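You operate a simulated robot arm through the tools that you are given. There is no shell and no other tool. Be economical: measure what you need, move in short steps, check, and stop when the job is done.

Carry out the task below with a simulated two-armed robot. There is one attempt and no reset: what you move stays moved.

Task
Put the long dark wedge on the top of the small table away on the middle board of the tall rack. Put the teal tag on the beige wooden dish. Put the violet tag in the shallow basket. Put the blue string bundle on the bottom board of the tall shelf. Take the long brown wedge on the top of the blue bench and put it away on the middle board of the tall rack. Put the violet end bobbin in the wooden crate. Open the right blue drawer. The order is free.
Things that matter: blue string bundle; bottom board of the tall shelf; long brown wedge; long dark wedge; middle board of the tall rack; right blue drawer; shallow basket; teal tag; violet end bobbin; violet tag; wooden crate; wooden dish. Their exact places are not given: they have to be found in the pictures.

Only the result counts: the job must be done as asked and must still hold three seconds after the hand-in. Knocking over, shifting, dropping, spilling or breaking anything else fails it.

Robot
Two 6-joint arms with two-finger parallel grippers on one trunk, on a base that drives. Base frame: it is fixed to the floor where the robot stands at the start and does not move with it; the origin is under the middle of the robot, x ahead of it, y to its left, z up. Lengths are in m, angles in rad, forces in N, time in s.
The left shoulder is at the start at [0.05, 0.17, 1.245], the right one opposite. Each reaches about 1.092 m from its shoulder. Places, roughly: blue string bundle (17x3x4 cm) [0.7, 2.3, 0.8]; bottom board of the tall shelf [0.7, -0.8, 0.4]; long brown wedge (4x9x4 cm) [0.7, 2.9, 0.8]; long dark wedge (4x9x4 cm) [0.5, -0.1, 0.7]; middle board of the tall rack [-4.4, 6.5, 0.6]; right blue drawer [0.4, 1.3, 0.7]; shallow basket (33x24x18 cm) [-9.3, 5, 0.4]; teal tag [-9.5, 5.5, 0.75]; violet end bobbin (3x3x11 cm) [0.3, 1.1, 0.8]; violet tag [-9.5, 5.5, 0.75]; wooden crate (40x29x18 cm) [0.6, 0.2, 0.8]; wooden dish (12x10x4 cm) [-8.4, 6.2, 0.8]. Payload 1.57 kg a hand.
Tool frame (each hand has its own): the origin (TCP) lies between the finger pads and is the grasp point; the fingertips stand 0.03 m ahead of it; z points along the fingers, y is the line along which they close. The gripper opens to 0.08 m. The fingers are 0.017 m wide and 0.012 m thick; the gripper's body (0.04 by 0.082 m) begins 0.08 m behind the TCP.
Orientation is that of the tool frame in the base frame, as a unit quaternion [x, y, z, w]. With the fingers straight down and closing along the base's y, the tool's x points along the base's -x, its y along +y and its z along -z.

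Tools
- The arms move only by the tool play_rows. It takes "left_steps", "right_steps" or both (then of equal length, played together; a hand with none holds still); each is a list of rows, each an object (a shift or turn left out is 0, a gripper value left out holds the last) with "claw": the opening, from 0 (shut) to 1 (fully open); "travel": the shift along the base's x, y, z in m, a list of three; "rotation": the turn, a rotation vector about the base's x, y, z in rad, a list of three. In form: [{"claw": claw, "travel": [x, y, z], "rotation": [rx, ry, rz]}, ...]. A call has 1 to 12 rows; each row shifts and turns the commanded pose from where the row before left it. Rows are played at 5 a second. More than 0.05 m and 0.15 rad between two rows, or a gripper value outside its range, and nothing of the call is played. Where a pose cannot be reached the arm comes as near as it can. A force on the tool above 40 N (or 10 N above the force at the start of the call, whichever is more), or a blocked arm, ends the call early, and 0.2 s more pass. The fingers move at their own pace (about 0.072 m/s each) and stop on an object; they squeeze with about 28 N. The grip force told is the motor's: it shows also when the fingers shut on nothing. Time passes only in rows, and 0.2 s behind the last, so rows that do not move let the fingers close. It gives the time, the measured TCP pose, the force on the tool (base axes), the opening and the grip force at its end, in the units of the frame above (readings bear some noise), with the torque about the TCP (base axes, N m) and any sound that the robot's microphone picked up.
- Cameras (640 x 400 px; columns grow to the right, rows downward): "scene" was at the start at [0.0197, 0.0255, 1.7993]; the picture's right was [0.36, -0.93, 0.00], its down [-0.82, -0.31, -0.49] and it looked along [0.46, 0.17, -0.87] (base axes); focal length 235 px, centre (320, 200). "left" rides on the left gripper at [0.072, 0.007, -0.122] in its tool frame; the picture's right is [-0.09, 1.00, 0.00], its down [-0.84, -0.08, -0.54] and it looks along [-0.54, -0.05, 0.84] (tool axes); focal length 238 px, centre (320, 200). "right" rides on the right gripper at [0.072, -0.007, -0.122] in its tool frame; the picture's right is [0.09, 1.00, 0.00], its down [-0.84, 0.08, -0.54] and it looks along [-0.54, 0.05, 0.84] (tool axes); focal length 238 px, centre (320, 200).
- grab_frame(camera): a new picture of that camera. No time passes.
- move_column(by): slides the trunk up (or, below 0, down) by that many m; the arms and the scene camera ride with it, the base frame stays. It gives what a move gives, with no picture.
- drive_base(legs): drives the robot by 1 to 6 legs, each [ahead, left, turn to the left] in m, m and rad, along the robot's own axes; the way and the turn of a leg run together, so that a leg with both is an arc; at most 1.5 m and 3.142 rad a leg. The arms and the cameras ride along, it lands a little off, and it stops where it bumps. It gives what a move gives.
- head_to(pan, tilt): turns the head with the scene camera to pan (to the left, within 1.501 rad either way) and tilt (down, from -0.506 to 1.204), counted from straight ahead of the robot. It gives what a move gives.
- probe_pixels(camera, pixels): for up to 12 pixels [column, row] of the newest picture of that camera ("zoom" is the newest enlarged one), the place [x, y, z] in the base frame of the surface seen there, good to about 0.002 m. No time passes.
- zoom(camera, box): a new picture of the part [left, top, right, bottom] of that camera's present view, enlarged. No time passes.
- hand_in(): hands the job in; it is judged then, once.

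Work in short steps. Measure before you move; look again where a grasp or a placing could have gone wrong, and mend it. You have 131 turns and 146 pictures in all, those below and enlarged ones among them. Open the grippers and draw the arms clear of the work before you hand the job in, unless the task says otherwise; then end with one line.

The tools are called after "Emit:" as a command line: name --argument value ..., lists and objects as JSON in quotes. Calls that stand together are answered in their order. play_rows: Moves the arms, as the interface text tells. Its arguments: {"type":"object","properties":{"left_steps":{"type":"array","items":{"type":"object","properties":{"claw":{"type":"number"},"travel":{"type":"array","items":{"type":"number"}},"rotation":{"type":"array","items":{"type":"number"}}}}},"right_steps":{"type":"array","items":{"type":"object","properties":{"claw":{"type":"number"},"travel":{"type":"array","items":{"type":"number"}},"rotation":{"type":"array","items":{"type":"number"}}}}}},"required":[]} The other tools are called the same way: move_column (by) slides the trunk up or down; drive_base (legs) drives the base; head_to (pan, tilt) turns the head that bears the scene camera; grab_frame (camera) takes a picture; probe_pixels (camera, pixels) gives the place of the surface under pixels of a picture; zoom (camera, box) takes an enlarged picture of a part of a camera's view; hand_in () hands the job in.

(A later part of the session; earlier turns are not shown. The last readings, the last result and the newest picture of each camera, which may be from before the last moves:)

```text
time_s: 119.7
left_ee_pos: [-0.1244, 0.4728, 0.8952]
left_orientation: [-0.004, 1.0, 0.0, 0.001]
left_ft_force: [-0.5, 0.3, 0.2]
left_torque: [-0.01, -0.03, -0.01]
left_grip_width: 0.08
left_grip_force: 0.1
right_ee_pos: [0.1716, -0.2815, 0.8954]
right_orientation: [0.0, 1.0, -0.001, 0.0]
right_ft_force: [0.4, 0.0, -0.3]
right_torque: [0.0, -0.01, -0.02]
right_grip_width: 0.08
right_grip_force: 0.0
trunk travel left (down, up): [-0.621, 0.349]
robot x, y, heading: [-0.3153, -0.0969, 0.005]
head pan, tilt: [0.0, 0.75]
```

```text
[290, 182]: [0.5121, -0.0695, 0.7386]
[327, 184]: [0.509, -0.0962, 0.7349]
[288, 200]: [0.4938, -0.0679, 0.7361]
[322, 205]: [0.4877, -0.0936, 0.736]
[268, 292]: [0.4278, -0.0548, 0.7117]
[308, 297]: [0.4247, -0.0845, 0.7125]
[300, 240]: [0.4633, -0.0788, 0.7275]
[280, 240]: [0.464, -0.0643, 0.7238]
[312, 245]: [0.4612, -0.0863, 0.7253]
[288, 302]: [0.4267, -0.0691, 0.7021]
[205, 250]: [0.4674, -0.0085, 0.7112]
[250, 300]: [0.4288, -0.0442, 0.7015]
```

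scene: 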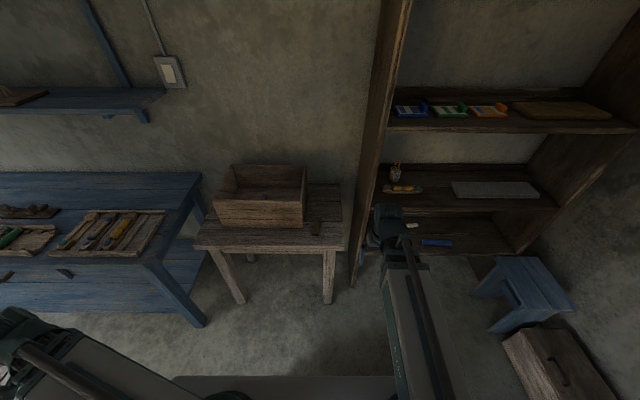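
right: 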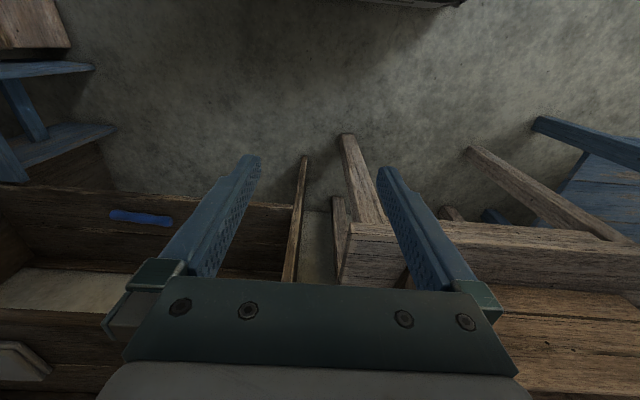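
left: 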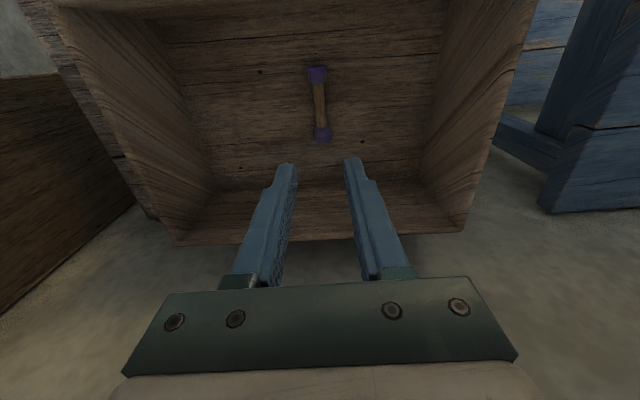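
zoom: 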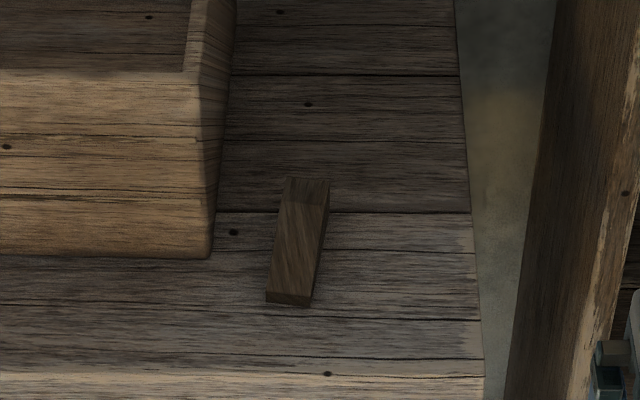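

Wedge axis is (0.988, −0.155), centre (0.468, −0.076), table 0.7013. I bring the right hand above it, turned −0.155, opening 0.055.

Emit:
play_rows --right_steps '[{"travel": [0.038, 0.0255, 0], "rotation": [0, 0, -0.0195], "claw": 0.7}, {"travel": [0.038, 0.0255, 0], "rotation": [0, 0, -0.0195]}, {"travel": [0.038, 0.0255, 0], "rotation": [0, 0, -0.0195]}, {"travel": [0.038, 0.0255, 0], "rotation": [0, 0, -0.0195]}, {"travel": [0.038, 0.0255, 0], "rotation": [0, 0, -0.0195]}, {"travel": [0.038, 0.0255, 0], "rotation": [0, 0, -0.0195]}, {"travel": [0.038, 0.0255, 0], "rotation": [0, 0, -0.0195]}, {"travel": [0.037, 0.0255, 0], "rotation": [0, 0, -0.0195]}]'

Emit:
move_column --by -0.08

Emit:
grab_frame --camera "right"

```text
time_s: 121.5
left_ee_pos: [-0.1232, 0.4745, 0.8946]
left_orientation: [-0.003, 1.0, 0.0, -0.001]
left_ft_force: [0.0, -0.6, -0.2]
left_torque: [-0.02, 0.0, 0.0]
left_grip_width: 0.0802
left_grip_force: 0.1
right_ee_pos: [0.474, -0.0776, 0.8953]
right_orientation: [0.079, 0.997, -0.002, 0.001]
right_ft_force: [-0.5, 0.4, 0.9]
right_torque: [0.02, -0.01, 0.0]
right_grip_width: 0.0561
right_grip_force: 0.1
trunk travel left (down, up): [-0.621, 0.349]
robot x, y, heading: [-0.3158, -0.096, 0.01]
head pan, tilt: [0.0, 0.75]
```

```text
time_s: 122.7
left_ee_pos: [-0.1237, 0.4734, 0.816]
left_orientation: [-0.004, 1.0, 0.0, 0.0]
left_ft_force: [-0.4, -0.3, 0.7]
left_torque: [0.02, 0.01, 0.0]
left_grip_width: 0.0799
left_grip_force: 0.0
right_ee_pos: [0.4734, -0.0772, 0.8163]
right_orientation: [0.078, 0.997, -0.001, 0.0]
right_ft_force: [0.4, 0.8, -0.6]
right_torque: [-0.03, 0.02, -0.02]
right_grip_width: 0.0559
right_grip_force: 0.1
trunk travel left (down, up): [-0.541, 0.429]
robot x, y, heading: [-0.3145, -0.0962, 0.008]
head pan, tilt: [0.0, 0.75]
```

```text
96 pictures are left
```

right: 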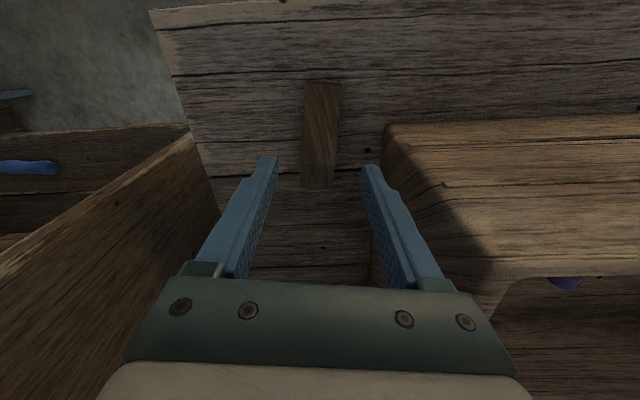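

The wedge is centred between the fingers; I lower to TCP 0.736 and close.

Emit:
move_column --by -0.08

Emit:
play_rows --right_steps '[{"claw": 0}, {}, {}, {}]'

Emit:
move_column --by 0.2

Emit:
grab_frame --camera "right"

```text
time_s: 123.9
left_ee_pos: [-0.1236, 0.4733, 0.7345]
left_orientation: [-0.004, 1.0, 0.0, 0.0]
left_ft_force: [-0.4, 0.5, 0.1]
left_torque: [-0.01, -0.01, 0.01]
left_grip_width: 0.0803
left_grip_force: 0.1
right_ee_pos: [0.474, -0.0766, 0.7357]
right_orientation: [0.077, 0.997, -0.001, -0.001]
right_ft_force: [0.1, 0.7, 0.8]
right_torque: [0.0, 0.01, -0.01]
right_grip_width: 0.0561
right_grip_force: 0.0
trunk travel left (down, up): [-0.461, 0.509]
robot x, y, heading: [-0.3126, -0.0992, 0.001]
head pan, tilt: [0.0, 0.75]
```

```text
time_s: 124.9
left_ee_pos: [-0.1233, 0.4716, 0.7367]
left_orientation: [-0.004, 1.0, 0.0, -0.001]
left_ft_force: [0.5, -0.5, -0.2]
left_torque: [0.0, 0.0, 0.03]
left_grip_width: 0.0799
left_grip_force: 0.1
right_ee_pos: [0.473, -0.0774, 0.7354]
right_orientation: [0.077, 0.997, -0.002, 0.0]
right_ft_force: [-0.5, -0.4, 1.0]
right_torque: [0.0, -0.01, 0.02]
right_grip_width: 0.0308
right_grip_force: 27.8
trunk travel left (down, up): [-0.461, 0.509]
robot x, y, heading: [-0.3149, -0.099, 0.008]
head pan, tilt: [0.0, 0.75]
```

```text
time_s: 127.0
left_ee_pos: [-0.1227, 0.4734, 0.9346]
left_orientation: [-0.003, 1.0, 0.0, 0.0]
left_ft_force: [-0.2, 0.1, 0.7]
left_torque: [0.0, 0.03, 0.02]
left_grip_width: 0.0799
left_grip_force: 0.0
right_ee_pos: [0.4734, -0.0772, 0.9347]
right_orientation: [0.078, 0.997, -0.002, 0.0]
right_ft_force: [0.5, -0.2, -0.4]
right_torque: [-0.01, 0.0, 0.01]
right_grip_width: 0.031
right_grip_force: 27.7
trunk travel left (down, up): [-0.661, 0.309]
robot x, y, heading: [-0.3118, -0.1013, 0.01]
head pan, tilt: [0.0, 0.75]
```

```text
95 pictures are left
```

right: 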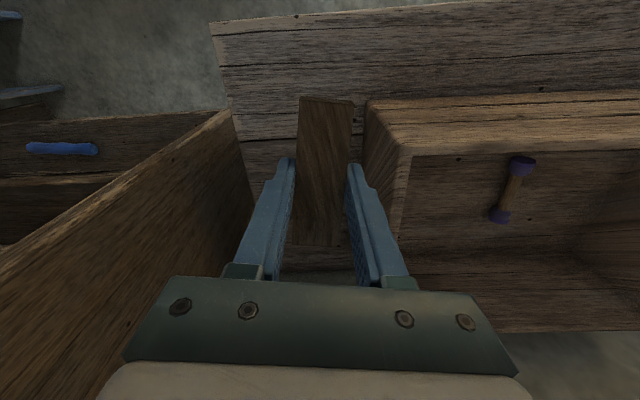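

The wedge is held. I retract the right hand, and meanwhile test whether the left wrist can pitch (useful for the drawer handle).

Emit:
play_rows --right_steps '[{"travel": [-0.038, -0.0255, 0]}, {"travel": [-0.038, -0.0255, 0]}, {"travel": [-0.038, -0.0255, 0]}, {"travel": [-0.038, -0.0255, 0]}, {"travel": [-0.038, -0.0255, 0]}, {"travel": [-0.038, -0.0255, 0]}, {"travel": [-0.038, -0.0255, 0]}, {"travel": [-0.037, -0.0255, 0]}]' --left_steps '[{"travel": [0, 0.03, 0]}, {"rotation": [0, -0.1, 0]}, {"rotation": [0, -0.1, 0]}, {"rotation": [0, -0.1, 0]}, {}, {}, {}, {}]'

```text
time_s: 128.8
left_ee_pos: [-0.1227, 0.5033, 0.9453]
left_orientation: [-0.003, 0.989, 0.0, 0.15]
left_ft_force: [-0.5, -0.3, 0.2]
left_torque: [-0.01, 0.03, 0.0]
left_grip_width: 0.0799
left_grip_force: 0.1
left hand out of reach, approached as far as the arm can: row 3, 4
right_ee_pos: [0.1654, -0.2854, 0.9357]
right_orientation: [0.078, 0.997, -0.001, 0.0]
right_ft_force: [0.5, 0.9, -1.2]
right_torque: [-0.03, 0.02, 0.03]
right_grip_width: 0.0308
right_grip_force: 28.1
trunk travel left (down, up): [-0.661, 0.309]
robot x, y, heading: [-0.3179, -0.0993, 0.008]
head pan, tilt: [0.0, 0.75]
```

The wrist can pitch (pivot ~0.24 m behind the TCP). I'll grip the drawer handle horizontally from the front, so I drive back and left to face the drawer from x≈−0.67.

Emit:
drive_base --legs '[[-0.35, 0, 0], [0, 1.23, -0.008]]'

Emit:
head_to --pan 0.15 --tilt 0.6

Emit:
grab_frame --camera "scene"

```text
time_s: 131.1
left_ee_pos: [-0.4278, 0.5319, 0.9469]
left_orientation: [-0.036, 0.988, 0.005, 0.149]
left_ft_force: [0.2, 0.2, -0.2]
left_torque: [0.02, -0.02, -0.03]
left_grip_width: 0.0801
left_grip_force: 0.0
right_ee_pos: [-0.0851, -0.2362, 0.9357]
right_orientation: [0.044, 0.999, -0.002, -0.001]
right_ft_force: [0.7, 0.6, -1.0]
right_torque: [-0.03, 0.03, -0.02]
right_grip_width: 0.031
right_grip_force: 28.5
trunk travel left (down, up): [-0.661, 0.309]
robot x, y, heading: [-0.5738, -0.0808, 0.07]
head pan, tilt: [0.0, 0.75]
stopped in leg 1: the robot was blocked; the commanded pose is now the measured one
```

```text
time_s: 131.8
left_ee_pos: [-0.428, 0.5304, 0.9461]
left_orientation: [-0.037, 0.988, 0.005, 0.149]
left_ft_force: [-0.5, 0.5, 0.4]
left_torque: [-0.01, 0.02, -0.01]
left_grip_width: 0.08
left_grip_force: 0.0
right_ee_pos: [-0.0848, -0.2342, 0.9348]
right_orientation: [0.044, 0.999, -0.002, 0.0]
right_ft_force: [0.0, -0.4, -1.0]
right_torque: [0.0, 0.01, 0.0]
right_grip_width: 0.031
right_grip_force: 28.2
trunk travel left (down, up): [-0.661, 0.309]
robot x, y, heading: [-0.5774, -0.0817, 0.074]
head pan, tilt: [0.15, 0.6]
```

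```text
94 pictures are left
```

scene: 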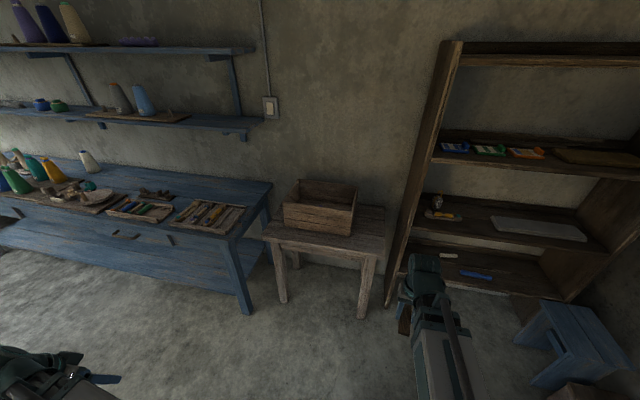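

The base bumped into something behind. I look to both sides to see what it is.

Emit:
head_to --pan -1.5 --tilt 0.7

Emit:
grab_frame --camera "scene"

Emit:
head_to --pan 1.5 --tilt 0.7

Emit:
grab_frame --camera "scene"

```text
time_s: 133.5
left_ee_pos: [-0.4286, 0.5315, 0.9465]
left_orientation: [-0.037, 0.988, 0.004, 0.15]
left_ft_force: [-0.4, 1.0, -0.1]
left_torque: [0.01, -0.02, 0.0]
left_grip_width: 0.0797
left_grip_force: 0.1
right_ee_pos: [-0.0873, -0.2356, 0.9359]
right_orientation: [0.043, 0.999, -0.002, 0.001]
right_ft_force: [-0.2, -0.3, -0.4]
right_torque: [-0.03, -0.02, 0.02]
right_grip_width: 0.0309
right_grip_force: 27.6
trunk travel left (down, up): [-0.661, 0.309]
robot x, y, heading: [-0.5766, -0.0872, 0.078]
head pan, tilt: [-1.499, 0.7]
```

```text
93 pictures are left
```

scene: 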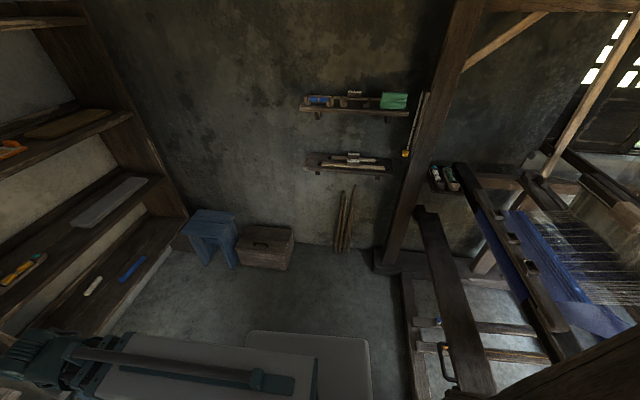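

```text
time_s: 136.1
left_ee_pos: [-0.4278, 0.5324, 0.9454]
left_orientation: [-0.036, 0.988, 0.005, 0.15]
left_ft_force: [-0.1, -0.4, -0.4]
left_torque: [0.02, -0.01, 0.0]
left_grip_width: 0.0801
left_grip_force: 0.0
right_ee_pos: [-0.0859, -0.2355, 0.9355]
right_orientation: [0.044, 0.999, -0.002, -0.001]
right_ft_force: [0.2, 0.2, -0.4]
right_torque: [-0.03, 0.0, -0.01]
right_grip_width: 0.031
right_grip_force: 28.1
trunk travel left (down, up): [-0.661, 0.309]
robot x, y, heading: [-0.5765, -0.0829, 0.073]
head pan, tilt: [1.499, 0.7]
```

```text
92 pictures are left
```

scene: 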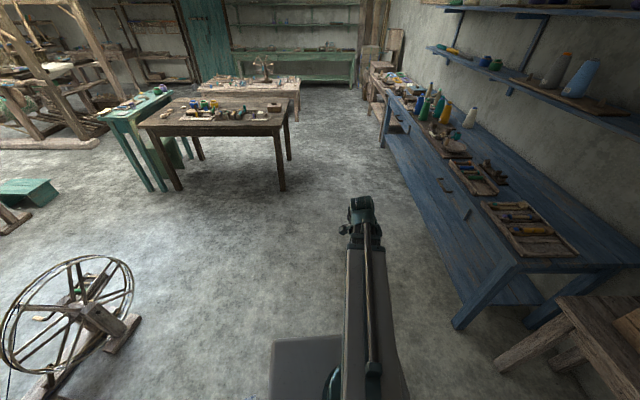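

The bump was the heavy loom frame behind; it seems unmoved. I measure the spinning wheel and free floor on the left.

Emit:
probe_pixels --camera "scene" --pixels '[[110, 345], [140, 318], [130, 280], [30, 395], [200, 330], [280, 345], [45, 205], [170, 185], [285, 185], [467, 212], [445, 187], [240, 250]]'

Emit:
drive_base --legs '[[0.09, 0, -0.078], [0, 1.25, 0]]'

Emit:
grab_frame --camera "scene"

```text
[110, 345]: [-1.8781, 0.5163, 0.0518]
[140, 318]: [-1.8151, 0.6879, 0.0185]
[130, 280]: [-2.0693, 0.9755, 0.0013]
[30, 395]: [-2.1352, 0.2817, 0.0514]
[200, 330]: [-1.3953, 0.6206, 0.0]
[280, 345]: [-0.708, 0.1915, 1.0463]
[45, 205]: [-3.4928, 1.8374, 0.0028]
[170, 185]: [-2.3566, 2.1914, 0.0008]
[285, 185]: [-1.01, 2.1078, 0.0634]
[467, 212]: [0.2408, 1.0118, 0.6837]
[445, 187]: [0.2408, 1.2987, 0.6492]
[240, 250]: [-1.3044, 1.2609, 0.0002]
```

```text
time_s: 143.1
left_ee_pos: [-0.286, 1.7782, 0.9458]
left_orientation: [0.001, 0.989, -0.001, 0.149]
left_ft_force: [0.2, 0.5, -1.0]
left_torque: [0.0, -0.01, 0.04]
left_grip_width: 0.0799
left_grip_force: 0.1
right_ee_pos: [-0.0037, 0.9881, 0.9358]
right_orientation: [0.083, 0.997, -0.002, 0.0]
right_ft_force: [0.0, 0.8, -0.4]
right_torque: [0.0, 0.0, 0.0]
right_grip_width: 0.0312
right_grip_force: 28.3
trunk travel left (down, up): [-0.661, 0.309]
robot x, y, heading: [-0.4796, 1.1793, -0.005]
head pan, tilt: [1.499, 0.7]
```

```text
91 pictures are left
```

scene: 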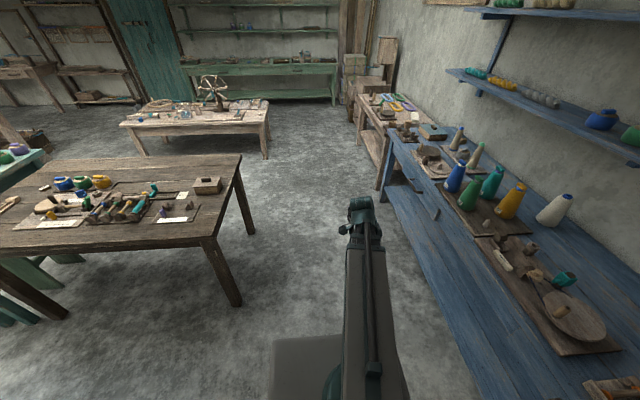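

Free floor here; I back up 0.2 m and look at the drawer front.

Emit:
drive_base --legs '[[-0.2, -0.05, 0.005]]'

Emit:
head_to --pan 0.1 --tilt 0.6

Emit:
zoom --camera "scene" --box '[180, 130, 500, 330]'

```text
time_s: 144.8
left_ee_pos: [-0.492, 1.7302, 0.9459]
left_orientation: [-0.003, 0.989, -0.001, 0.15]
left_ft_force: [0.4, 0.2, -0.5]
left_torque: [-0.01, -0.02, -0.02]
left_grip_width: 0.08
left_grip_force: 0.0
right_ee_pos: [-0.204, 0.9415, 0.9361]
right_orientation: [0.078, 0.997, -0.002, 0.0]
right_ft_force: [-0.2, -0.5, 0.0]
right_torque: [-0.01, 0.03, -0.03]
right_grip_width: 0.031
right_grip_force: 27.9
trunk travel left (down, up): [-0.661, 0.309]
robot x, y, heading: [-0.6823, 1.128, 0.003]
head pan, tilt: [1.499, 0.7]
```

```text
time_s: 146.3
left_ee_pos: [-0.491, 1.7305, 0.9466]
left_orientation: [-0.002, 0.989, 0.0, 0.148]
left_ft_force: [-0.4, -0.1, -0.4]
left_torque: [0.0, 0.0, -0.02]
left_grip_width: 0.0799
left_grip_force: 0.1
right_ee_pos: [-0.2046, 0.9413, 0.9353]
right_orientation: [0.079, 0.997, -0.002, 0.0]
right_ft_force: [0.7, -0.3, -0.8]
right_torque: [-0.02, -0.04, -0.03]
right_grip_width: 0.031
right_grip_force: 28.1
trunk travel left (down, up): [-0.661, 0.309]
robot x, y, heading: [-0.6837, 1.1284, 0.003]
head pan, tilt: [0.099, 0.6]
```

```text
2.00 times, centred on (340, 230) of scene
```

zoom: 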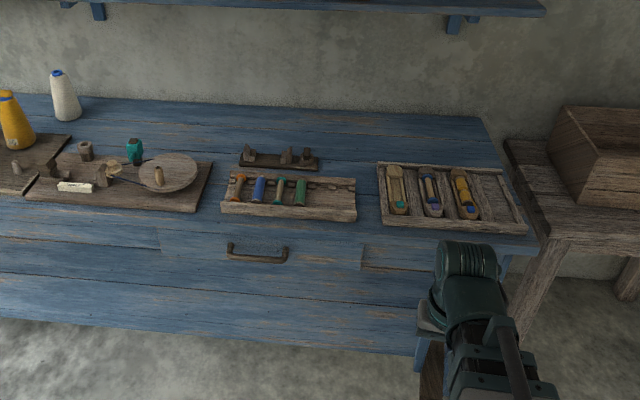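

I zoom in on the drawer front to see the handle and any latch.

Emit:
zoom --camera "scene" --box '[250, 230, 410, 290]'

```text
4.00 times, centred on (330, 260) of scene
```

zoom: 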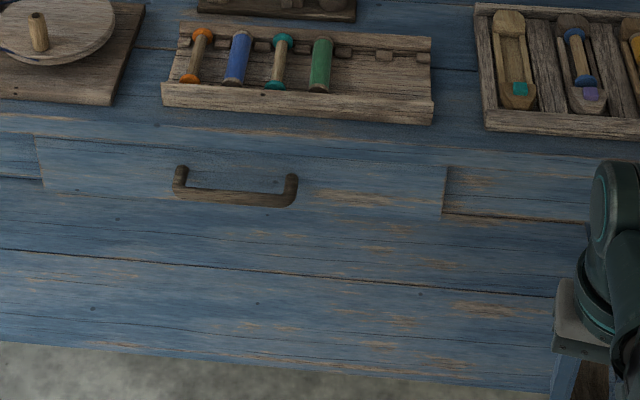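

Emit:
probe_pixels --camera "zoom" --pixels '[[235, 196], [200, 192], [270, 199], [180, 175], [292, 182], [235, 180], [235, 210], [100, 170], [400, 190], [300, 150], [480, 190], [235, 128]]'

```text
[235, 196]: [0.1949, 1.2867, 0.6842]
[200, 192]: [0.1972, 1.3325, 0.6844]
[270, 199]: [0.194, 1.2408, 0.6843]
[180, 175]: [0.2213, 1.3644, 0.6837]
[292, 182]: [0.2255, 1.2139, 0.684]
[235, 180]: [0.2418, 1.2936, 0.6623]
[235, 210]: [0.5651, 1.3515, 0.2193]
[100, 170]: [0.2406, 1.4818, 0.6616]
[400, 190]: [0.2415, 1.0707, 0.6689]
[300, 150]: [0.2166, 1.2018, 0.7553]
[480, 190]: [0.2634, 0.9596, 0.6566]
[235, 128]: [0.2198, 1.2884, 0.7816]
```

Handle bar at x 0.195, y 1.21–1.365, top z 0.684, drawer front x 0.2415. I swing the left arm to the front first.

Emit:
play_rows --left_steps '[{"travel": [0.0425, -0.0178, 0]}, {"travel": [0.0425, -0.0178, 0]}, {"travel": [0.0425, -0.0178, 0]}, {"travel": [0.0425, -0.0178, 0]}, {"travel": [0.0425, -0.0178, 0]}, {"travel": [0.0425, -0.0178, 0]}, {"travel": [0.0228, -0.043, 0]}, {"travel": [0.0228, -0.043, 0]}, {"travel": [0.0228, -0.043, 0]}, {"travel": [0.0228, -0.043, 0]}, {"travel": [0.0228, -0.043, 0]}, {"travel": [0.0228, -0.043, 0]}]'

Emit:
play_rows --left_steps '[{"travel": [0.0316, -0.007, 0.0122], "rotation": [0, -0.1412, 0]}, {"travel": [0.0294, -0.007, 0.0166], "rotation": [0, -0.1412, 0]}, {"travel": [0.027, -0.007, 0.0207], "rotation": [0, -0.1412, 0]}, {"travel": [0.0238, -0.007, 0.0243], "rotation": [0, -0.1412, 0]}, {"travel": [0.0201, -0.007, 0.027], "rotation": [0, -0.1412, 0]}, {"travel": [0.016, -0.007, 0.0296], "rotation": [0, -0.1412, 0]}, {"travel": [0.0117, -0.006, 0.0317], "rotation": [0, -0.1412, 0]}, {"travel": [0.0071, -0.006, 0.0335], "rotation": [0, -0.1412, 0]}, {"travel": [0.0024, 0, 0.0337], "rotation": [0, -0.1412, 0]}]'

Emit:
grab_frame --camera "scene"

```text
time_s: 148.9
left_ee_pos: [-0.0994, 1.3653, 0.9459]
left_orientation: [-0.003, 0.989, -0.001, 0.148]
left_ft_force: [-0.5, -1.0, 0.6]
left_torque: [-0.01, 0.02, -0.03]
left_grip_width: 0.0799
left_grip_force: 0.1
right_ee_pos: [-0.2028, 0.9407, 0.9346]
right_orientation: [0.079, 0.997, -0.001, 0.0]
right_ft_force: [0.2, 0.1, -0.7]
right_torque: [-0.02, -0.01, -0.03]
right_grip_width: 0.0312
right_grip_force: 28.1
trunk travel left (down, up): [-0.661, 0.309]
robot x, y, heading: [-0.6831, 1.1274, 0.003]
head pan, tilt: [0.099, 0.6]
```

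```text
time_s: 150.9
left_ee_pos: [0.067, 1.3089, 1.15]
left_orientation: [0.0, 0.718, -0.003, 0.696]
left_ft_force: [-0.1, -0.6, -0.1]
left_torque: [0.01, 0.05, -0.01]
left_grip_width: 0.08
left_grip_force: 0.0
left hand out of reach, approached as far as the arm can: row 4, 7, 9
right_ee_pos: [-0.2038, 0.9408, 0.9361]
right_orientation: [0.079, 0.997, -0.002, -0.002]
right_ft_force: [-0.1, 0.0, -1.1]
right_torque: [0.01, 0.0, -0.01]
right_grip_width: 0.0309
right_grip_force: 28.2
trunk travel left (down, up): [-0.661, 0.309]
robot x, y, heading: [-0.6837, 1.1303, 0.009]
head pan, tilt: [0.099, 0.6]
```

```text
88 pictures are left
```

scene: 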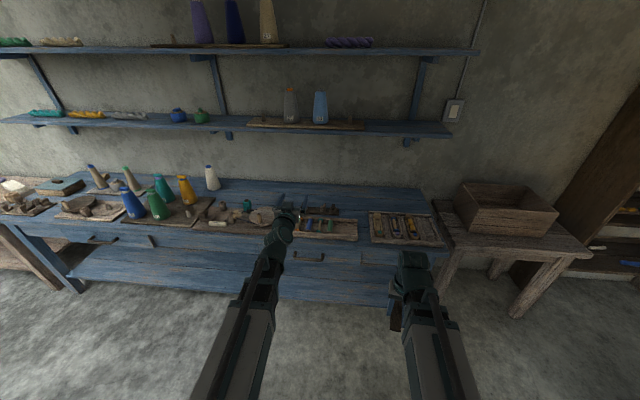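

The left hand now points forward. I roll it so the fingers close vertically, then lower toward the handle height.

Emit:
play_rows --left_steps '[{"rotation": [0.1428, -0.0028, 0]}, {"rotation": [0.1428, -0.0028, 0]}, {"rotation": [0.1428, -0.0028, 0]}, {"rotation": [0.1428, -0.0028, 0]}, {"rotation": [0.1428, -0.0028, 0]}, {"rotation": [0.1428, -0.0028, 0]}, {"rotation": [0.1428, -0.0028, 0]}, {"rotation": [0.1428, -0.0028, 0]}, {"rotation": [0.1428, -0.0028, 0]}, {"rotation": [0.1428, -0.0028, 0]}, {"rotation": [0.1428, -0.0028, 0]}]'

Emit:
move_column --by -0.3

Emit:
grab_frame --camera "scene"

```text
time_s: 153.3
left_ee_pos: [0.0689, 1.3069, 1.1553]
left_orientation: [0.504, 0.498, 0.495, 0.503]
left_ft_force: [0.3, 0.5, 0.3]
left_torque: [-0.01, 0.05, 0.0]
left_grip_width: 0.0801
left_grip_force: 0.0
left hand out of reach, approached as far as the arm can: row 1, 6, 11
right_ee_pos: [-0.204, 0.9405, 0.9362]
right_orientation: [0.079, 0.997, -0.002, -0.001]
right_ft_force: [-0.3, 0.0, -0.6]
right_torque: [0.0, -0.01, -0.01]
right_grip_width: 0.031
right_grip_force: 27.8
trunk travel left (down, up): [-0.661, 0.309]
robot x, y, heading: [-0.6838, 1.1279, 0.003]
head pan, tilt: [0.099, 0.6]
```

```text
time_s: 156.3
left_ee_pos: [0.0682, 1.3058, 0.8555]
left_orientation: [0.503, 0.499, 0.493, 0.505]
left_ft_force: [0.9, 1.2, 0.2]
left_torque: [0.02, -0.02, -0.02]
left_grip_width: 0.0801
left_grip_force: 0.1
right_ee_pos: [-0.2034, 0.9401, 0.6361]
right_orientation: [0.078, 0.997, -0.001, -0.001]
right_ft_force: [0.3, 0.0, -0.3]
right_torque: [0.02, -0.01, -0.03]
right_grip_width: 0.031
right_grip_force: 27.8
trunk travel left (down, up): [-0.361, 0.609]
robot x, y, heading: [-0.6857, 1.1276, 0.004]
head pan, tilt: [0.099, 0.6]
```

```text
87 pictures are left
```

scene: 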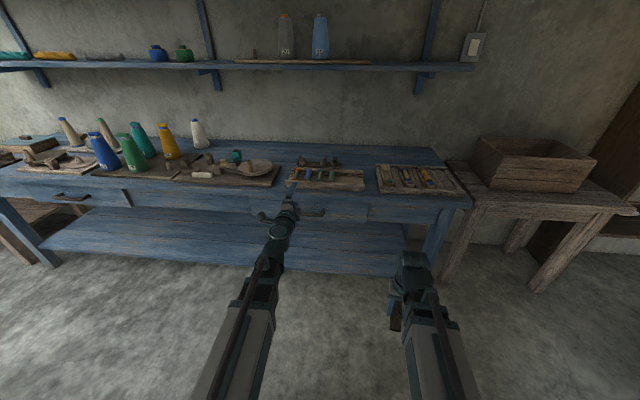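

I lower to the bar height (z 0.677), align y, and look with the left camera.

Emit:
move_column --by -0.178

Emit:
play_rows --left_steps '[{"travel": [0.02, -0.006, 0]}, {"travel": [0.02, -0.005, 0]}, {"travel": [0.02, -0.005, 0]}]'

Emit:
grab_frame --camera "left"

Emit:
zoom --camera "scene" --box '[240, 150, 400, 250]'

```text
time_s: 158.3
left_ee_pos: [0.068, 1.3049, 0.676]
left_orientation: [0.503, 0.5, 0.493, 0.504]
left_ft_force: [0.3, 0.6, 0.6]
left_torque: [-0.01, -0.02, -0.02]
left_grip_width: 0.08
left_grip_force: 0.0
right_ee_pos: [-0.2036, 0.9413, 0.4571]
right_orientation: [0.078, 0.997, -0.002, -0.001]
right_ft_force: [-0.1, 0.2, -0.7]
right_torque: [0.01, 0.04, 0.0]
right_grip_width: 0.0311
right_grip_force: 28.0
trunk travel left (down, up): [-0.183, 0.787]
robot x, y, heading: [-0.6846, 1.1241, 0.008]
head pan, tilt: [0.099, 0.6]
```

```text
time_s: 159.1
left_ee_pos: [0.1279, 1.2904, 0.6766]
left_orientation: [0.502, 0.499, 0.495, 0.504]
left_ft_force: [0.0, 0.1, -0.6]
left_torque: [0.02, 0.02, 0.01]
left_grip_width: 0.0799
left_grip_force: 0.1
right_ee_pos: [-0.2027, 0.9415, 0.4576]
right_orientation: [0.079, 0.997, -0.002, 0.0]
right_ft_force: [0.2, 0.4, -1.1]
right_torque: [0.04, 0.04, 0.02]
right_grip_width: 0.0312
right_grip_force: 27.7
trunk travel left (down, up): [-0.183, 0.787]
robot x, y, heading: [-0.6846, 1.1306, 0.004]
head pan, tilt: [0.099, 0.6]
```

```text
86 pictures are left
```

left: 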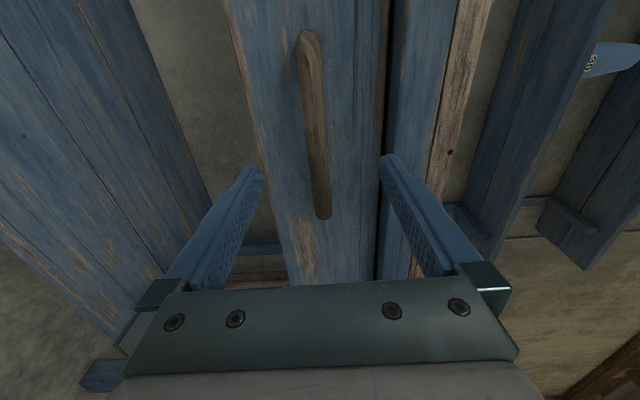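

```text
4.00 times, centred on (320, 200) of scene
```

zoom: 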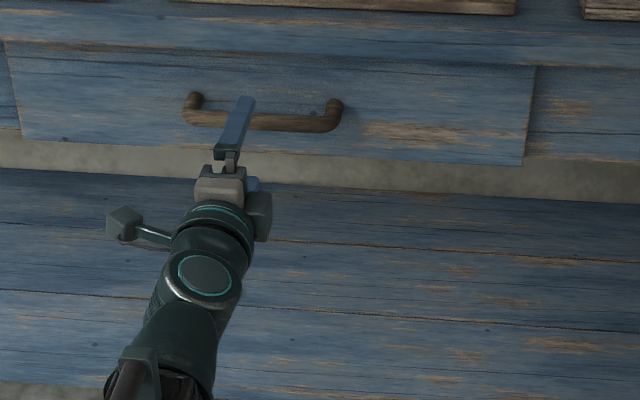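

The bar is centred between the fingers. I advance 0.062 and close on it.

Emit:
play_rows --left_steps '[{"travel": [0.0205, 0, 0]}, {"travel": [0.0205, 0, 0]}, {"travel": [0.0205, 0, 0]}, {"claw": 0}, {}, {}, {}, {}]'

Emit:
grab_frame --camera "left"

```text
time_s: 160.9
left_ee_pos: [0.1902, 1.2939, 0.6752]
left_orientation: [0.504, 0.499, 0.493, 0.504]
left_ft_force: [-13.2, 1.0, -27.2]
left_torque: [0.3, 0.41, -0.46]
left_grip_width: 0.0176
left_grip_force: 32.7
right_ee_pos: [-0.2039, 0.9416, 0.4567]
right_orientation: [0.078, 0.997, -0.002, -0.001]
right_ft_force: [-0.6, 0.6, -0.2]
right_torque: [0.0, 0.01, 0.0]
right_grip_width: 0.0312
right_grip_force: 28.0
trunk travel left (down, up): [-0.183, 0.787]
robot x, y, heading: [-0.6832, 1.1271, 0.009]
head pan, tilt: [0.099, 0.6]
```

```text
84 pictures are left
```

left: 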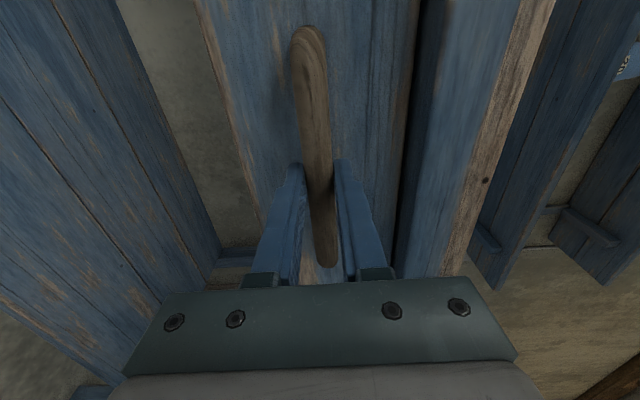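

Gripped, with a downward bias of −27 N; I drop the trunk 2 mm and pull back gently with the arm.

Emit:
move_column --by -0.002

Emit:
play_rows --left_steps '[{"travel": [-0.01, 0, 0]}, {"travel": [-0.015, 0, 0]}, {"travel": [-0.015, 0, 0]}, {"travel": [-0.015, 0, 0]}, {"travel": [-0.015, 0, 0]}, {"travel": [-0.015, 0, 0]}, {"travel": [-0.015, 0, 0]}, {"travel": [-0.015, 0, 0]}, {"travel": [-0.015, 0, 0]}, {"travel": [-0.015, 0, 0]}]'

Emit:
grab_frame --camera "scene"

```text
time_s: 161.4
left_ee_pos: [0.189, 1.2912, 0.6749]
left_orientation: [0.503, 0.499, 0.493, 0.505]
left_ft_force: [-8.6, 0.1, -9.6]
left_torque: [0.2, 0.11, -0.19]
left_grip_width: 0.0175
left_grip_force: 32.5
right_ee_pos: [-0.2044, 0.9412, 0.4561]
right_orientation: [0.079, 0.997, -0.001, -0.001]
right_ft_force: [0.3, -0.7, -0.6]
right_torque: [0.02, 0.03, -0.01]
right_grip_width: 0.0312
right_grip_force: 28.3
trunk travel left (down, up): [-0.181, 0.789]
robot x, y, heading: [-0.6867, 1.1321, 0.006]
head pan, tilt: [0.099, 0.6]
```

```text
time_s: 163.6
left_ee_pos: [0.0439, 1.2929, 0.675]
left_orientation: [0.502, 0.499, 0.495, 0.505]
left_ft_force: [-1.5, 9.8, -7.3]
left_torque: [0.26, 0.1, 0.17]
left_grip_width: 0.0174
left_grip_force: 32.0
right_ee_pos: [-0.2049, 0.9437, 0.4552]
right_orientation: [0.079, 0.997, -0.002, -0.001]
right_ft_force: [-0.8, 0.5, 0.3]
right_torque: [0.03, 0.02, 0.0]
right_grip_width: 0.0309
right_grip_force: 27.7
trunk travel left (down, up): [-0.181, 0.789]
robot x, y, heading: [-0.6858, 1.127, 0.003]
head pan, tilt: [0.099, 0.6]
```

```text
83 pictures are left
```

scene: 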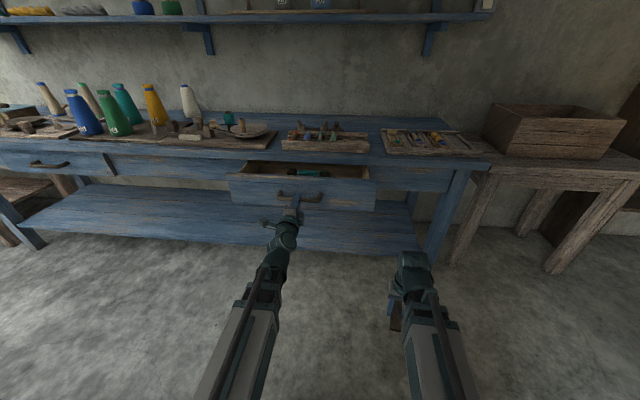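

The drawer is open by 0.145 m. I pull a little farther by backing the base 0.08 m.

Emit:
drive_base --legs '[[-0.08, 0, 0]]'

Emit:
zoom --camera "scene" --box '[200, 130, 400, 255]'

```text
time_s: 164.7
left_ee_pos: [-0.0358, 1.2912, 0.6751]
left_orientation: [0.502, 0.5, 0.494, 0.504]
left_ft_force: [1.2, 24.7, -8.0]
left_torque: [0.34, 0.11, 0.69]
left_grip_width: 0.0177
left_grip_force: 32.7
right_ee_pos: [-0.2853, 0.9415, 0.4559]
right_orientation: [0.079, 0.997, -0.003, -0.001]
right_ft_force: [0.2, 0.0, -1.0]
right_torque: [0.03, 0.01, -0.01]
right_grip_width: 0.0309
right_grip_force: 27.5
trunk travel left (down, up): [-0.181, 0.789]
robot x, y, heading: [-0.7679, 1.1325, 0.008]
head pan, tilt: [0.099, 0.6]
```

```text
3.20 times, centred on (300, 192) of scene
```

zoom: 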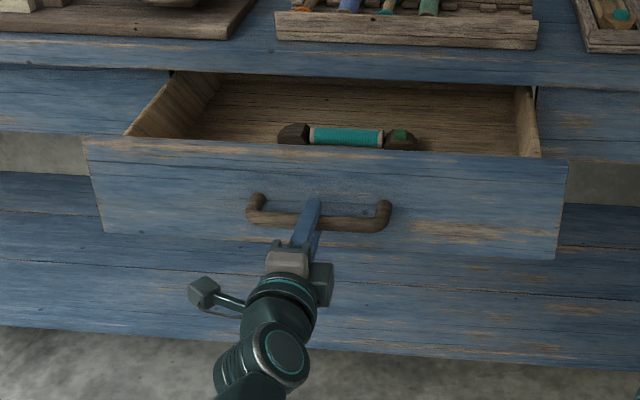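

Open by 0.225 m without resistance; one more 0.04 m to be safely open.

Emit:
drive_base --legs '[[-0.04, 0, -0.006]]'

Emit:
play_rows --left_steps '[{"claw": 0.5}, {"claw": 1}, {}, {}, {"travel": [-0.015, 0, 0]}, {"travel": [-0.02, 0, 0]}]'

Emit:
grab_frame --camera "left"

```text
time_s: 165.5
left_ee_pos: [-0.0752, 1.2903, 0.6738]
left_orientation: [0.502, 0.499, 0.495, 0.505]
left_ft_force: [0.5, 30.5, -14.0]
left_torque: [0.54, 0.15, 0.4]
left_grip_width: 0.018
left_grip_force: 32.4
right_ee_pos: [-0.3259, 0.9382, 0.455]
right_orientation: [0.082, 0.997, -0.003, -0.001]
right_ft_force: [-0.4, 0.4, -0.7]
right_torque: [0.03, 0.0, 0.0]
right_grip_width: 0.0311
right_grip_force: 27.6
trunk travel left (down, up): [-0.181, 0.789]
robot x, y, heading: [-0.8051, 1.1279, -0.001]
head pan, tilt: [0.099, 0.6]
```

```text
time_s: 166.9
left_ee_pos: [-0.1111, 1.2893, 0.6754]
left_orientation: [0.502, 0.498, 0.495, 0.506]
left_ft_force: [0.0, 0.2, 0.4]
left_torque: [-0.03, 0.0, -0.01]
left_grip_width: 0.0799
left_grip_force: 0.1
right_ee_pos: [-0.3262, 0.938, 0.4545]
right_orientation: [0.082, 0.997, -0.002, -0.001]
right_ft_force: [-0.5, 0.0, 0.0]
right_torque: [0.01, 0.01, 0.01]
right_grip_width: 0.0307
right_grip_force: 28.2
trunk travel left (down, up): [-0.181, 0.789]
robot x, y, heading: [-0.8078, 1.1283, 0.0]
head pan, tilt: [0.099, 0.6]
```

```text
81 pictures are left
```

left: 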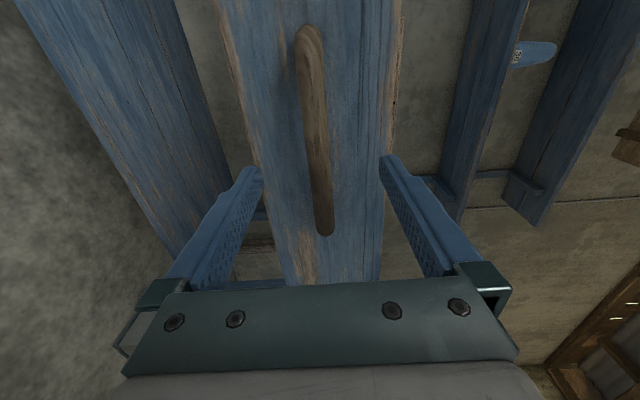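

Released. I back the hand off the bar by another 0.05 m, raise the trunk, and turn the hand back to pointing down.

Emit:
play_rows --left_steps '[{"travel": [-0.025, 0, 0]}, {"travel": [-0.025, 0, 0]}]'

Emit:
move_column --by 0.4

Emit:
move_column --by 0.1

Emit:
play_rows --left_steps '[{"rotation": [-0.1428, 0, 0]}, {"rotation": [-0.1428, 0, 0]}, {"rotation": [-0.1428, 0, 0]}, {"rotation": [-0.1428, 0, 0]}, {"rotation": [-0.1428, 0, 0]}, {"rotation": [-0.1428, 0, 0]}, {"rotation": [-0.1428, 0, 0]}, {"rotation": [-0.1428, 0, 0]}, {"rotation": [-0.1428, 0, 0]}, {"rotation": [-0.1428, 0, 0]}, {"rotation": [-0.1428, 0, 0]}]'

Emit:
play_rows --left_steps '[{"travel": [-0.002, 0, -0.031], "rotation": [0, 0.1428, 0]}, {"travel": [-0.006, 0, -0.031], "rotation": [0, 0.1428, 0]}, {"travel": [-0.01, 0, -0.03], "rotation": [0, 0.1428, 0]}, {"travel": [-0.014, 0, -0.028], "rotation": [0, 0.1428, 0]}, {"travel": [-0.018, 0, -0.026], "rotation": [0, 0.1428, 0]}, {"travel": [-0.021, 0, -0.023], "rotation": [0, 0.1428, 0]}, {"travel": [-0.024, 0, -0.02], "rotation": [0, 0.1428, 0]}, {"travel": [-0.026, 0, -0.016], "rotation": [0, 0.1428, 0]}, {"travel": [-0.028, 0, -0.012], "rotation": [0, 0.1428, 0]}, {"travel": [-0.03, 0, -0.007], "rotation": [0, 0.1428, 0]}, {"travel": [-0.03, 0, -0.003], "rotation": [0, 0.1428, 0]}]'

Emit:
grab_frame --camera "scene"

```text
time_s: 167.5
left_ee_pos: [-0.1282, 1.2884, 0.6751]
left_orientation: [0.502, 0.497, 0.495, 0.505]
left_ft_force: [0.0, 0.1, 1.2]
left_torque: [-0.01, 0.04, -0.05]
left_grip_width: 0.0802
left_grip_force: 0.0
left hand out of reach, approached as far as the arm can: row 1, 2
right_ee_pos: [-0.3273, 0.9387, 0.4554]
right_orientation: [0.082, 0.997, -0.002, -0.001]
right_ft_force: [0.3, -0.1, -1.2]
right_torque: [0.0, -0.01, 0.0]
right_grip_width: 0.0309
right_grip_force: 27.7
trunk travel left (down, up): [-0.181, 0.789]
robot x, y, heading: [-0.8088, 1.1284, -0.003]
head pan, tilt: [0.099, 0.6]
```

```text
time_s: 171.4
left_ee_pos: [-0.1277, 1.2887, 1.076]
left_orientation: [0.502, 0.497, 0.496, 0.505]
left_ft_force: [-0.5, -0.1, -0.2]
left_torque: [0.0, 0.01, -0.02]
left_grip_width: 0.0799
left_grip_force: 0.1
right_ee_pos: [-0.3273, 0.9388, 0.8546]
right_orientation: [0.082, 0.997, -0.001, -0.001]
right_ft_force: [0.5, 0.2, 0.0]
right_torque: [0.01, 0.02, 0.03]
right_grip_width: 0.031
right_grip_force: 28.0
trunk travel left (down, up): [-0.581, 0.389]
robot x, y, heading: [-0.8063, 1.1301, 0.001]
head pan, tilt: [0.099, 0.6]
```

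```text
time_s: 172.7
left_ee_pos: [-0.1267, 1.2893, 1.1766]
left_orientation: [0.501, 0.498, 0.495, 0.506]
left_ft_force: [-0.1, -0.2, 0.2]
left_torque: [0.04, -0.01, 0.01]
left_grip_width: 0.0801
left_grip_force: 0.1
right_ee_pos: [-0.3266, 0.9381, 0.9552]
right_orientation: [0.082, 0.997, -0.001, -0.001]
right_ft_force: [0.4, -0.4, -0.1]
right_torque: [0.0, 0.02, -0.01]
right_grip_width: 0.0311
right_grip_force: 28.0
trunk travel left (down, up): [-0.681, 0.289]
robot x, y, heading: [-0.809, 1.1256, 0.0]
head pan, tilt: [0.099, 0.6]
```

```text
time_s: 175.1
left_ee_pos: [-0.1274, 1.2876, 1.1788]
left_orientation: [-0.002, 0.703, -0.003, 0.711]
left_ft_force: [0.5, 0.8, -0.2]
left_torque: [0.0, -0.02, -0.03]
left_grip_width: 0.08
left_grip_force: 0.1
right_ee_pos: [-0.327, 0.9386, 0.9555]
right_orientation: [0.082, 0.997, -0.001, -0.001]
right_ft_force: [0.7, 0.3, -0.9]
right_torque: [0.02, 0.04, -0.01]
right_grip_width: 0.0311
right_grip_force: 27.9
trunk travel left (down, up): [-0.681, 0.289]
robot x, y, heading: [-0.805, 1.128, 0.004]
head pan, tilt: [0.099, 0.6]
```

```text
time_s: 177.5
left_ee_pos: [-0.3492, 1.1547, 0.9663]
left_orientation: [-0.008, 0.989, 0.103, 0.106]
left_ft_force: [-0.6, 0.0, 0.0]
left_torque: [-0.03, 0.01, -0.05]
left_grip_width: 0.08
left_grip_force: 0.0
left hand out of reach, approached as far as the arm can: row 1, 2, 3, 4, 5, 6, 7, 8, 9, 10, 11
right_ee_pos: [-0.3275, 0.939, 0.9554]
right_orientation: [0.082, 0.997, -0.002, 0.0]
right_ft_force: [-0.4, 0.1, -0.1]
right_torque: [0.06, 0.0, -0.05]
right_grip_width: 0.0308
right_grip_force: 27.8
trunk travel left (down, up): [-0.681, 0.289]
robot x, y, heading: [-0.8059, 1.1242, -0.004]
head pan, tilt: [0.099, 0.6]
```

```text
80 pictures are left
```

scene: 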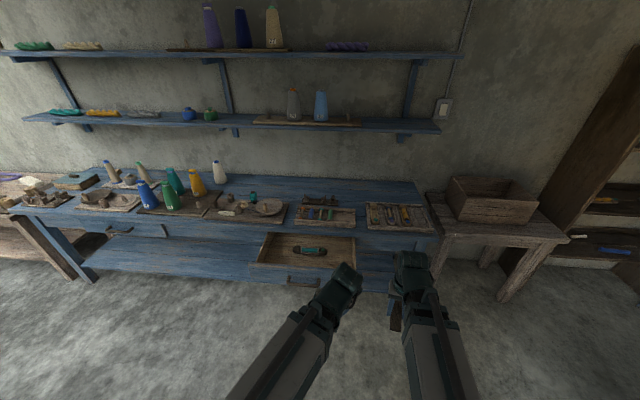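

The arm hit its minimum extension and tilted; I extend outward/left and correct the tilt.

Emit:
play_rows --left_steps '[{"travel": [0.03, 0.035, 0], "rotation": [-0.069, 0.071, -0.005]}, {"travel": [0.03, 0.035, 0], "rotation": [-0.069, 0.071, -0.005]}, {"travel": [0.03, 0.035, 0], "rotation": [-0.069, 0.071, -0.005]}, {"travel": [0, 0.035, -0.01]}, {"travel": [0, 0.035, 0]}]'

Emit:
grab_frame --camera "left"

```text
time_s: 178.7
left_ee_pos: [-0.2621, 1.3043, 0.9649]
left_orientation: [-0.006, 0.99, 0.135, 0.047]
left_ft_force: [-0.2, 0.8, -0.7]
left_torque: [-0.02, -0.01, 0.01]
left_grip_width: 0.0803
left_grip_force: 0.1
left hand out of reach, approached as far as the arm can: row 1, 2, 3, 4, 5
right_ee_pos: [-0.3269, 0.9388, 0.9555]
right_orientation: [0.082, 0.997, -0.002, -0.001]
right_ft_force: [-0.4, 0.5, -0.7]
right_torque: [0.0, 0.01, -0.02]
right_grip_width: 0.0309
right_grip_force: 28.1
trunk travel left (down, up): [-0.681, 0.289]
robot x, y, heading: [-0.8084, 1.1269, -0.002]
head pan, tilt: [0.099, 0.6]
```

```text
79 pictures are left
```

left: 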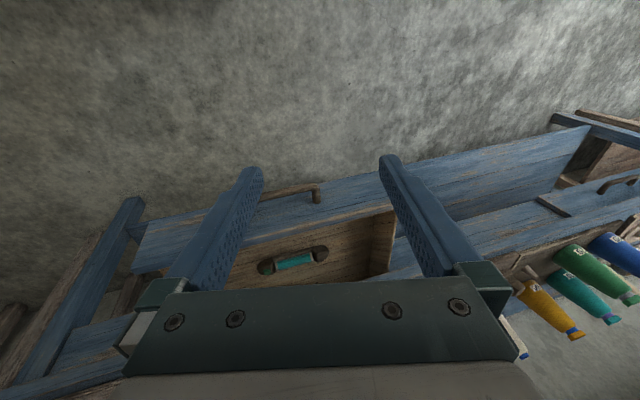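

Emit:
play_rows --left_steps '[{"travel": [0.01, 0.01, -0.003], "rotation": [-0.09, 0.031, -0.004]}, {"travel": [0.01, 0.01, -0.003], "rotation": [-0.09, 0.031, -0.004]}, {"travel": [0, 0.01, -0.003], "rotation": [-0.09, 0.031, -0.004]}, {}]'

```text
time_s: 179.7
left_ee_pos: [-0.2457, 1.299, 0.9657]
left_orientation: [-0.004, 0.99, 0.138, 0.028]
left_ft_force: [-1.0, -0.3, 0.1]
left_torque: [0.02, -0.02, 0.0]
left_grip_width: 0.0799
left_grip_force: 0.0
left hand out of reach, approached as far as the arm can: row 1, 2, 3
right_ee_pos: [-0.3277, 0.9389, 0.9554]
right_orientation: [0.082, 0.997, -0.002, -0.001]
right_ft_force: [0.5, -0.2, -0.5]
right_torque: [-0.01, 0.01, 0.01]
right_grip_width: 0.031
right_grip_force: 27.8
trunk travel left (down, up): [-0.681, 0.289]
robot x, y, heading: [-0.8074, 1.1284, -0.005]
head pan, tilt: [0.099, 0.6]
```

The tilt persists, perhaps because the commanded height is unreachable; I test a small rise in command while extending.

Emit:
play_rows --left_steps '[{"travel": [0.03, 0, 0.01]}, {"travel": [0.03, 0, 0.01]}, {}]'

```text
time_s: 180.5
left_ee_pos: [-0.1848, 1.2946, 0.9635]
left_orientation: [-0.006, 0.99, 0.139, 0.029]
left_ft_force: [-0.6, 0.1, -0.2]
left_torque: [0.01, -0.04, -0.01]
left_grip_width: 0.0803
left_grip_force: 0.0
left hand out of reach, approached as far as the arm can: row 1, 2
right_ee_pos: [-0.3266, 0.9386, 0.9559]
right_orientation: [0.082, 0.997, -0.001, 0.0]
right_ft_force: [0.2, -0.5, -1.6]
right_torque: [0.03, -0.02, -0.01]
right_grip_width: 0.0313
right_grip_force: 28.7
trunk travel left (down, up): [-0.681, 0.289]
robot x, y, heading: [-0.8054, 1.1292, 0.002]
head pan, tilt: [0.099, 0.6]
```

I probe the wrist's freedom with a small yaw turn and opposite tilt.

Emit:
play_rows --left_steps '[{"rotation": [-0.14, 0, 0]}, {"rotation": [-0.14, 0, 0]}, {}, {}]'

Emit:
zoom --camera "scene" --box '[220, 230, 460, 400]'

```text
time_s: 181.5
left_ee_pos: [-0.1867, 1.2923, 0.965]
left_orientation: [-0.004, 0.99, 0.137, 0.039]
left_ft_force: [0.1, -0.3, -0.6]
left_torque: [-0.02, 0.0, 0.0]
left_grip_width: 0.08
left_grip_force: 0.2
left hand out of reach, approached as far as the arm can: row 1, 2
right_ee_pos: [-0.3272, 0.9387, 0.9544]
right_orientation: [0.083, 0.997, -0.001, -0.001]
right_ft_force: [0.8, -1.1, -0.7]
right_torque: [0.03, -0.02, 0.02]
right_grip_width: 0.0311
right_grip_force: 27.6
trunk travel left (down, up): [-0.681, 0.289]
robot x, y, heading: [-0.8058, 1.1308, 0.005]
head pan, tilt: [0.099, 0.6]
```

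```text
2.35 times, centred on (340, 315) of scene
```

zoom: 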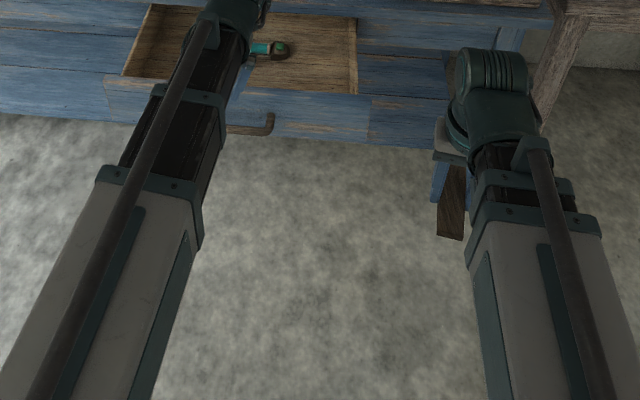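

The wrist seems caught in a bad branch. I pitch it up again (extended enough now), check the orientation, and then come down in reverse.

Emit:
play_rows --left_steps '[{"travel": [0.0313, 0, 0.0022], "rotation": [0, -0.1428, 0]}, {"travel": [0.0307, 0, 0.0067], "rotation": [0, -0.1428, 0]}, {"travel": [0.0295, 0, 0.011], "rotation": [0, -0.1428, 0]}, {"travel": [0.0276, 0, 0.015], "rotation": [0, -0.1428, 0]}, {"travel": [0.0252, 0, 0.0186], "rotation": [0, -0.1428, 0]}, {"travel": [0.0223, 0, 0.0219], "rotation": [0, -0.1428, 0]}, {"travel": [0.019, 0, 0.0247], "rotation": [0, -0.1428, 0]}]'

```text
time_s: 183.1
left_ee_pos: [-0.0014, 1.2931, 1.0765]
left_orientation: [-0.069, 0.85, 0.116, 0.51]
left_ft_force: [0.3, 0.1, -0.1]
left_torque: [0.0, -0.04, -0.01]
left_grip_width: 0.0797
left_grip_force: 0.1
left hand out of reach, approached as far as the arm can: row 2, 4, 7
right_ee_pos: [-0.3262, 0.9393, 0.9563]
right_orientation: [0.083, 0.997, -0.001, -0.001]
right_ft_force: [0.1, -0.4, -1.4]
right_torque: [0.02, -0.04, 0.0]
right_grip_width: 0.0311
right_grip_force: 28.0
trunk travel left (down, up): [-0.681, 0.289]
robot x, y, heading: [-0.8044, 1.1235, 0.002]
head pan, tilt: [0.099, 0.6]
```

At this pitch I correct the residual twist (−0.13, 0, −0.24).

Emit:
play_rows --left_steps '[{"rotation": [-0.043, 0.003, -0.079]}, {"rotation": [-0.043, 0.003, -0.079]}, {"rotation": [-0.044, 0.003, -0.079]}, {}]'

```text
time_s: 184.1
left_ee_pos: [-0.0016, 1.2917, 1.0726]
left_orientation: [-0.024, 0.857, 0.041, 0.512]
left_ft_force: [-0.3, -0.5, 0.6]
left_torque: [0.01, -0.05, -0.01]
left_grip_width: 0.0799
left_grip_force: 0.0
left hand out of reach, approached as far as the arm can: row 2, 3
right_ee_pos: [-0.3272, 0.9384, 0.9561]
right_orientation: [0.082, 0.997, -0.001, -0.001]
right_ft_force: [0.0, -0.1, -1.2]
right_torque: [0.01, 0.0, 0.04]
right_grip_width: 0.0312
right_grip_force: 27.7
trunk travel left (down, up): [-0.681, 0.289]
robot x, y, heading: [-0.805, 1.1279, -0.001]
head pan, tilt: [0.099, 0.6]
```

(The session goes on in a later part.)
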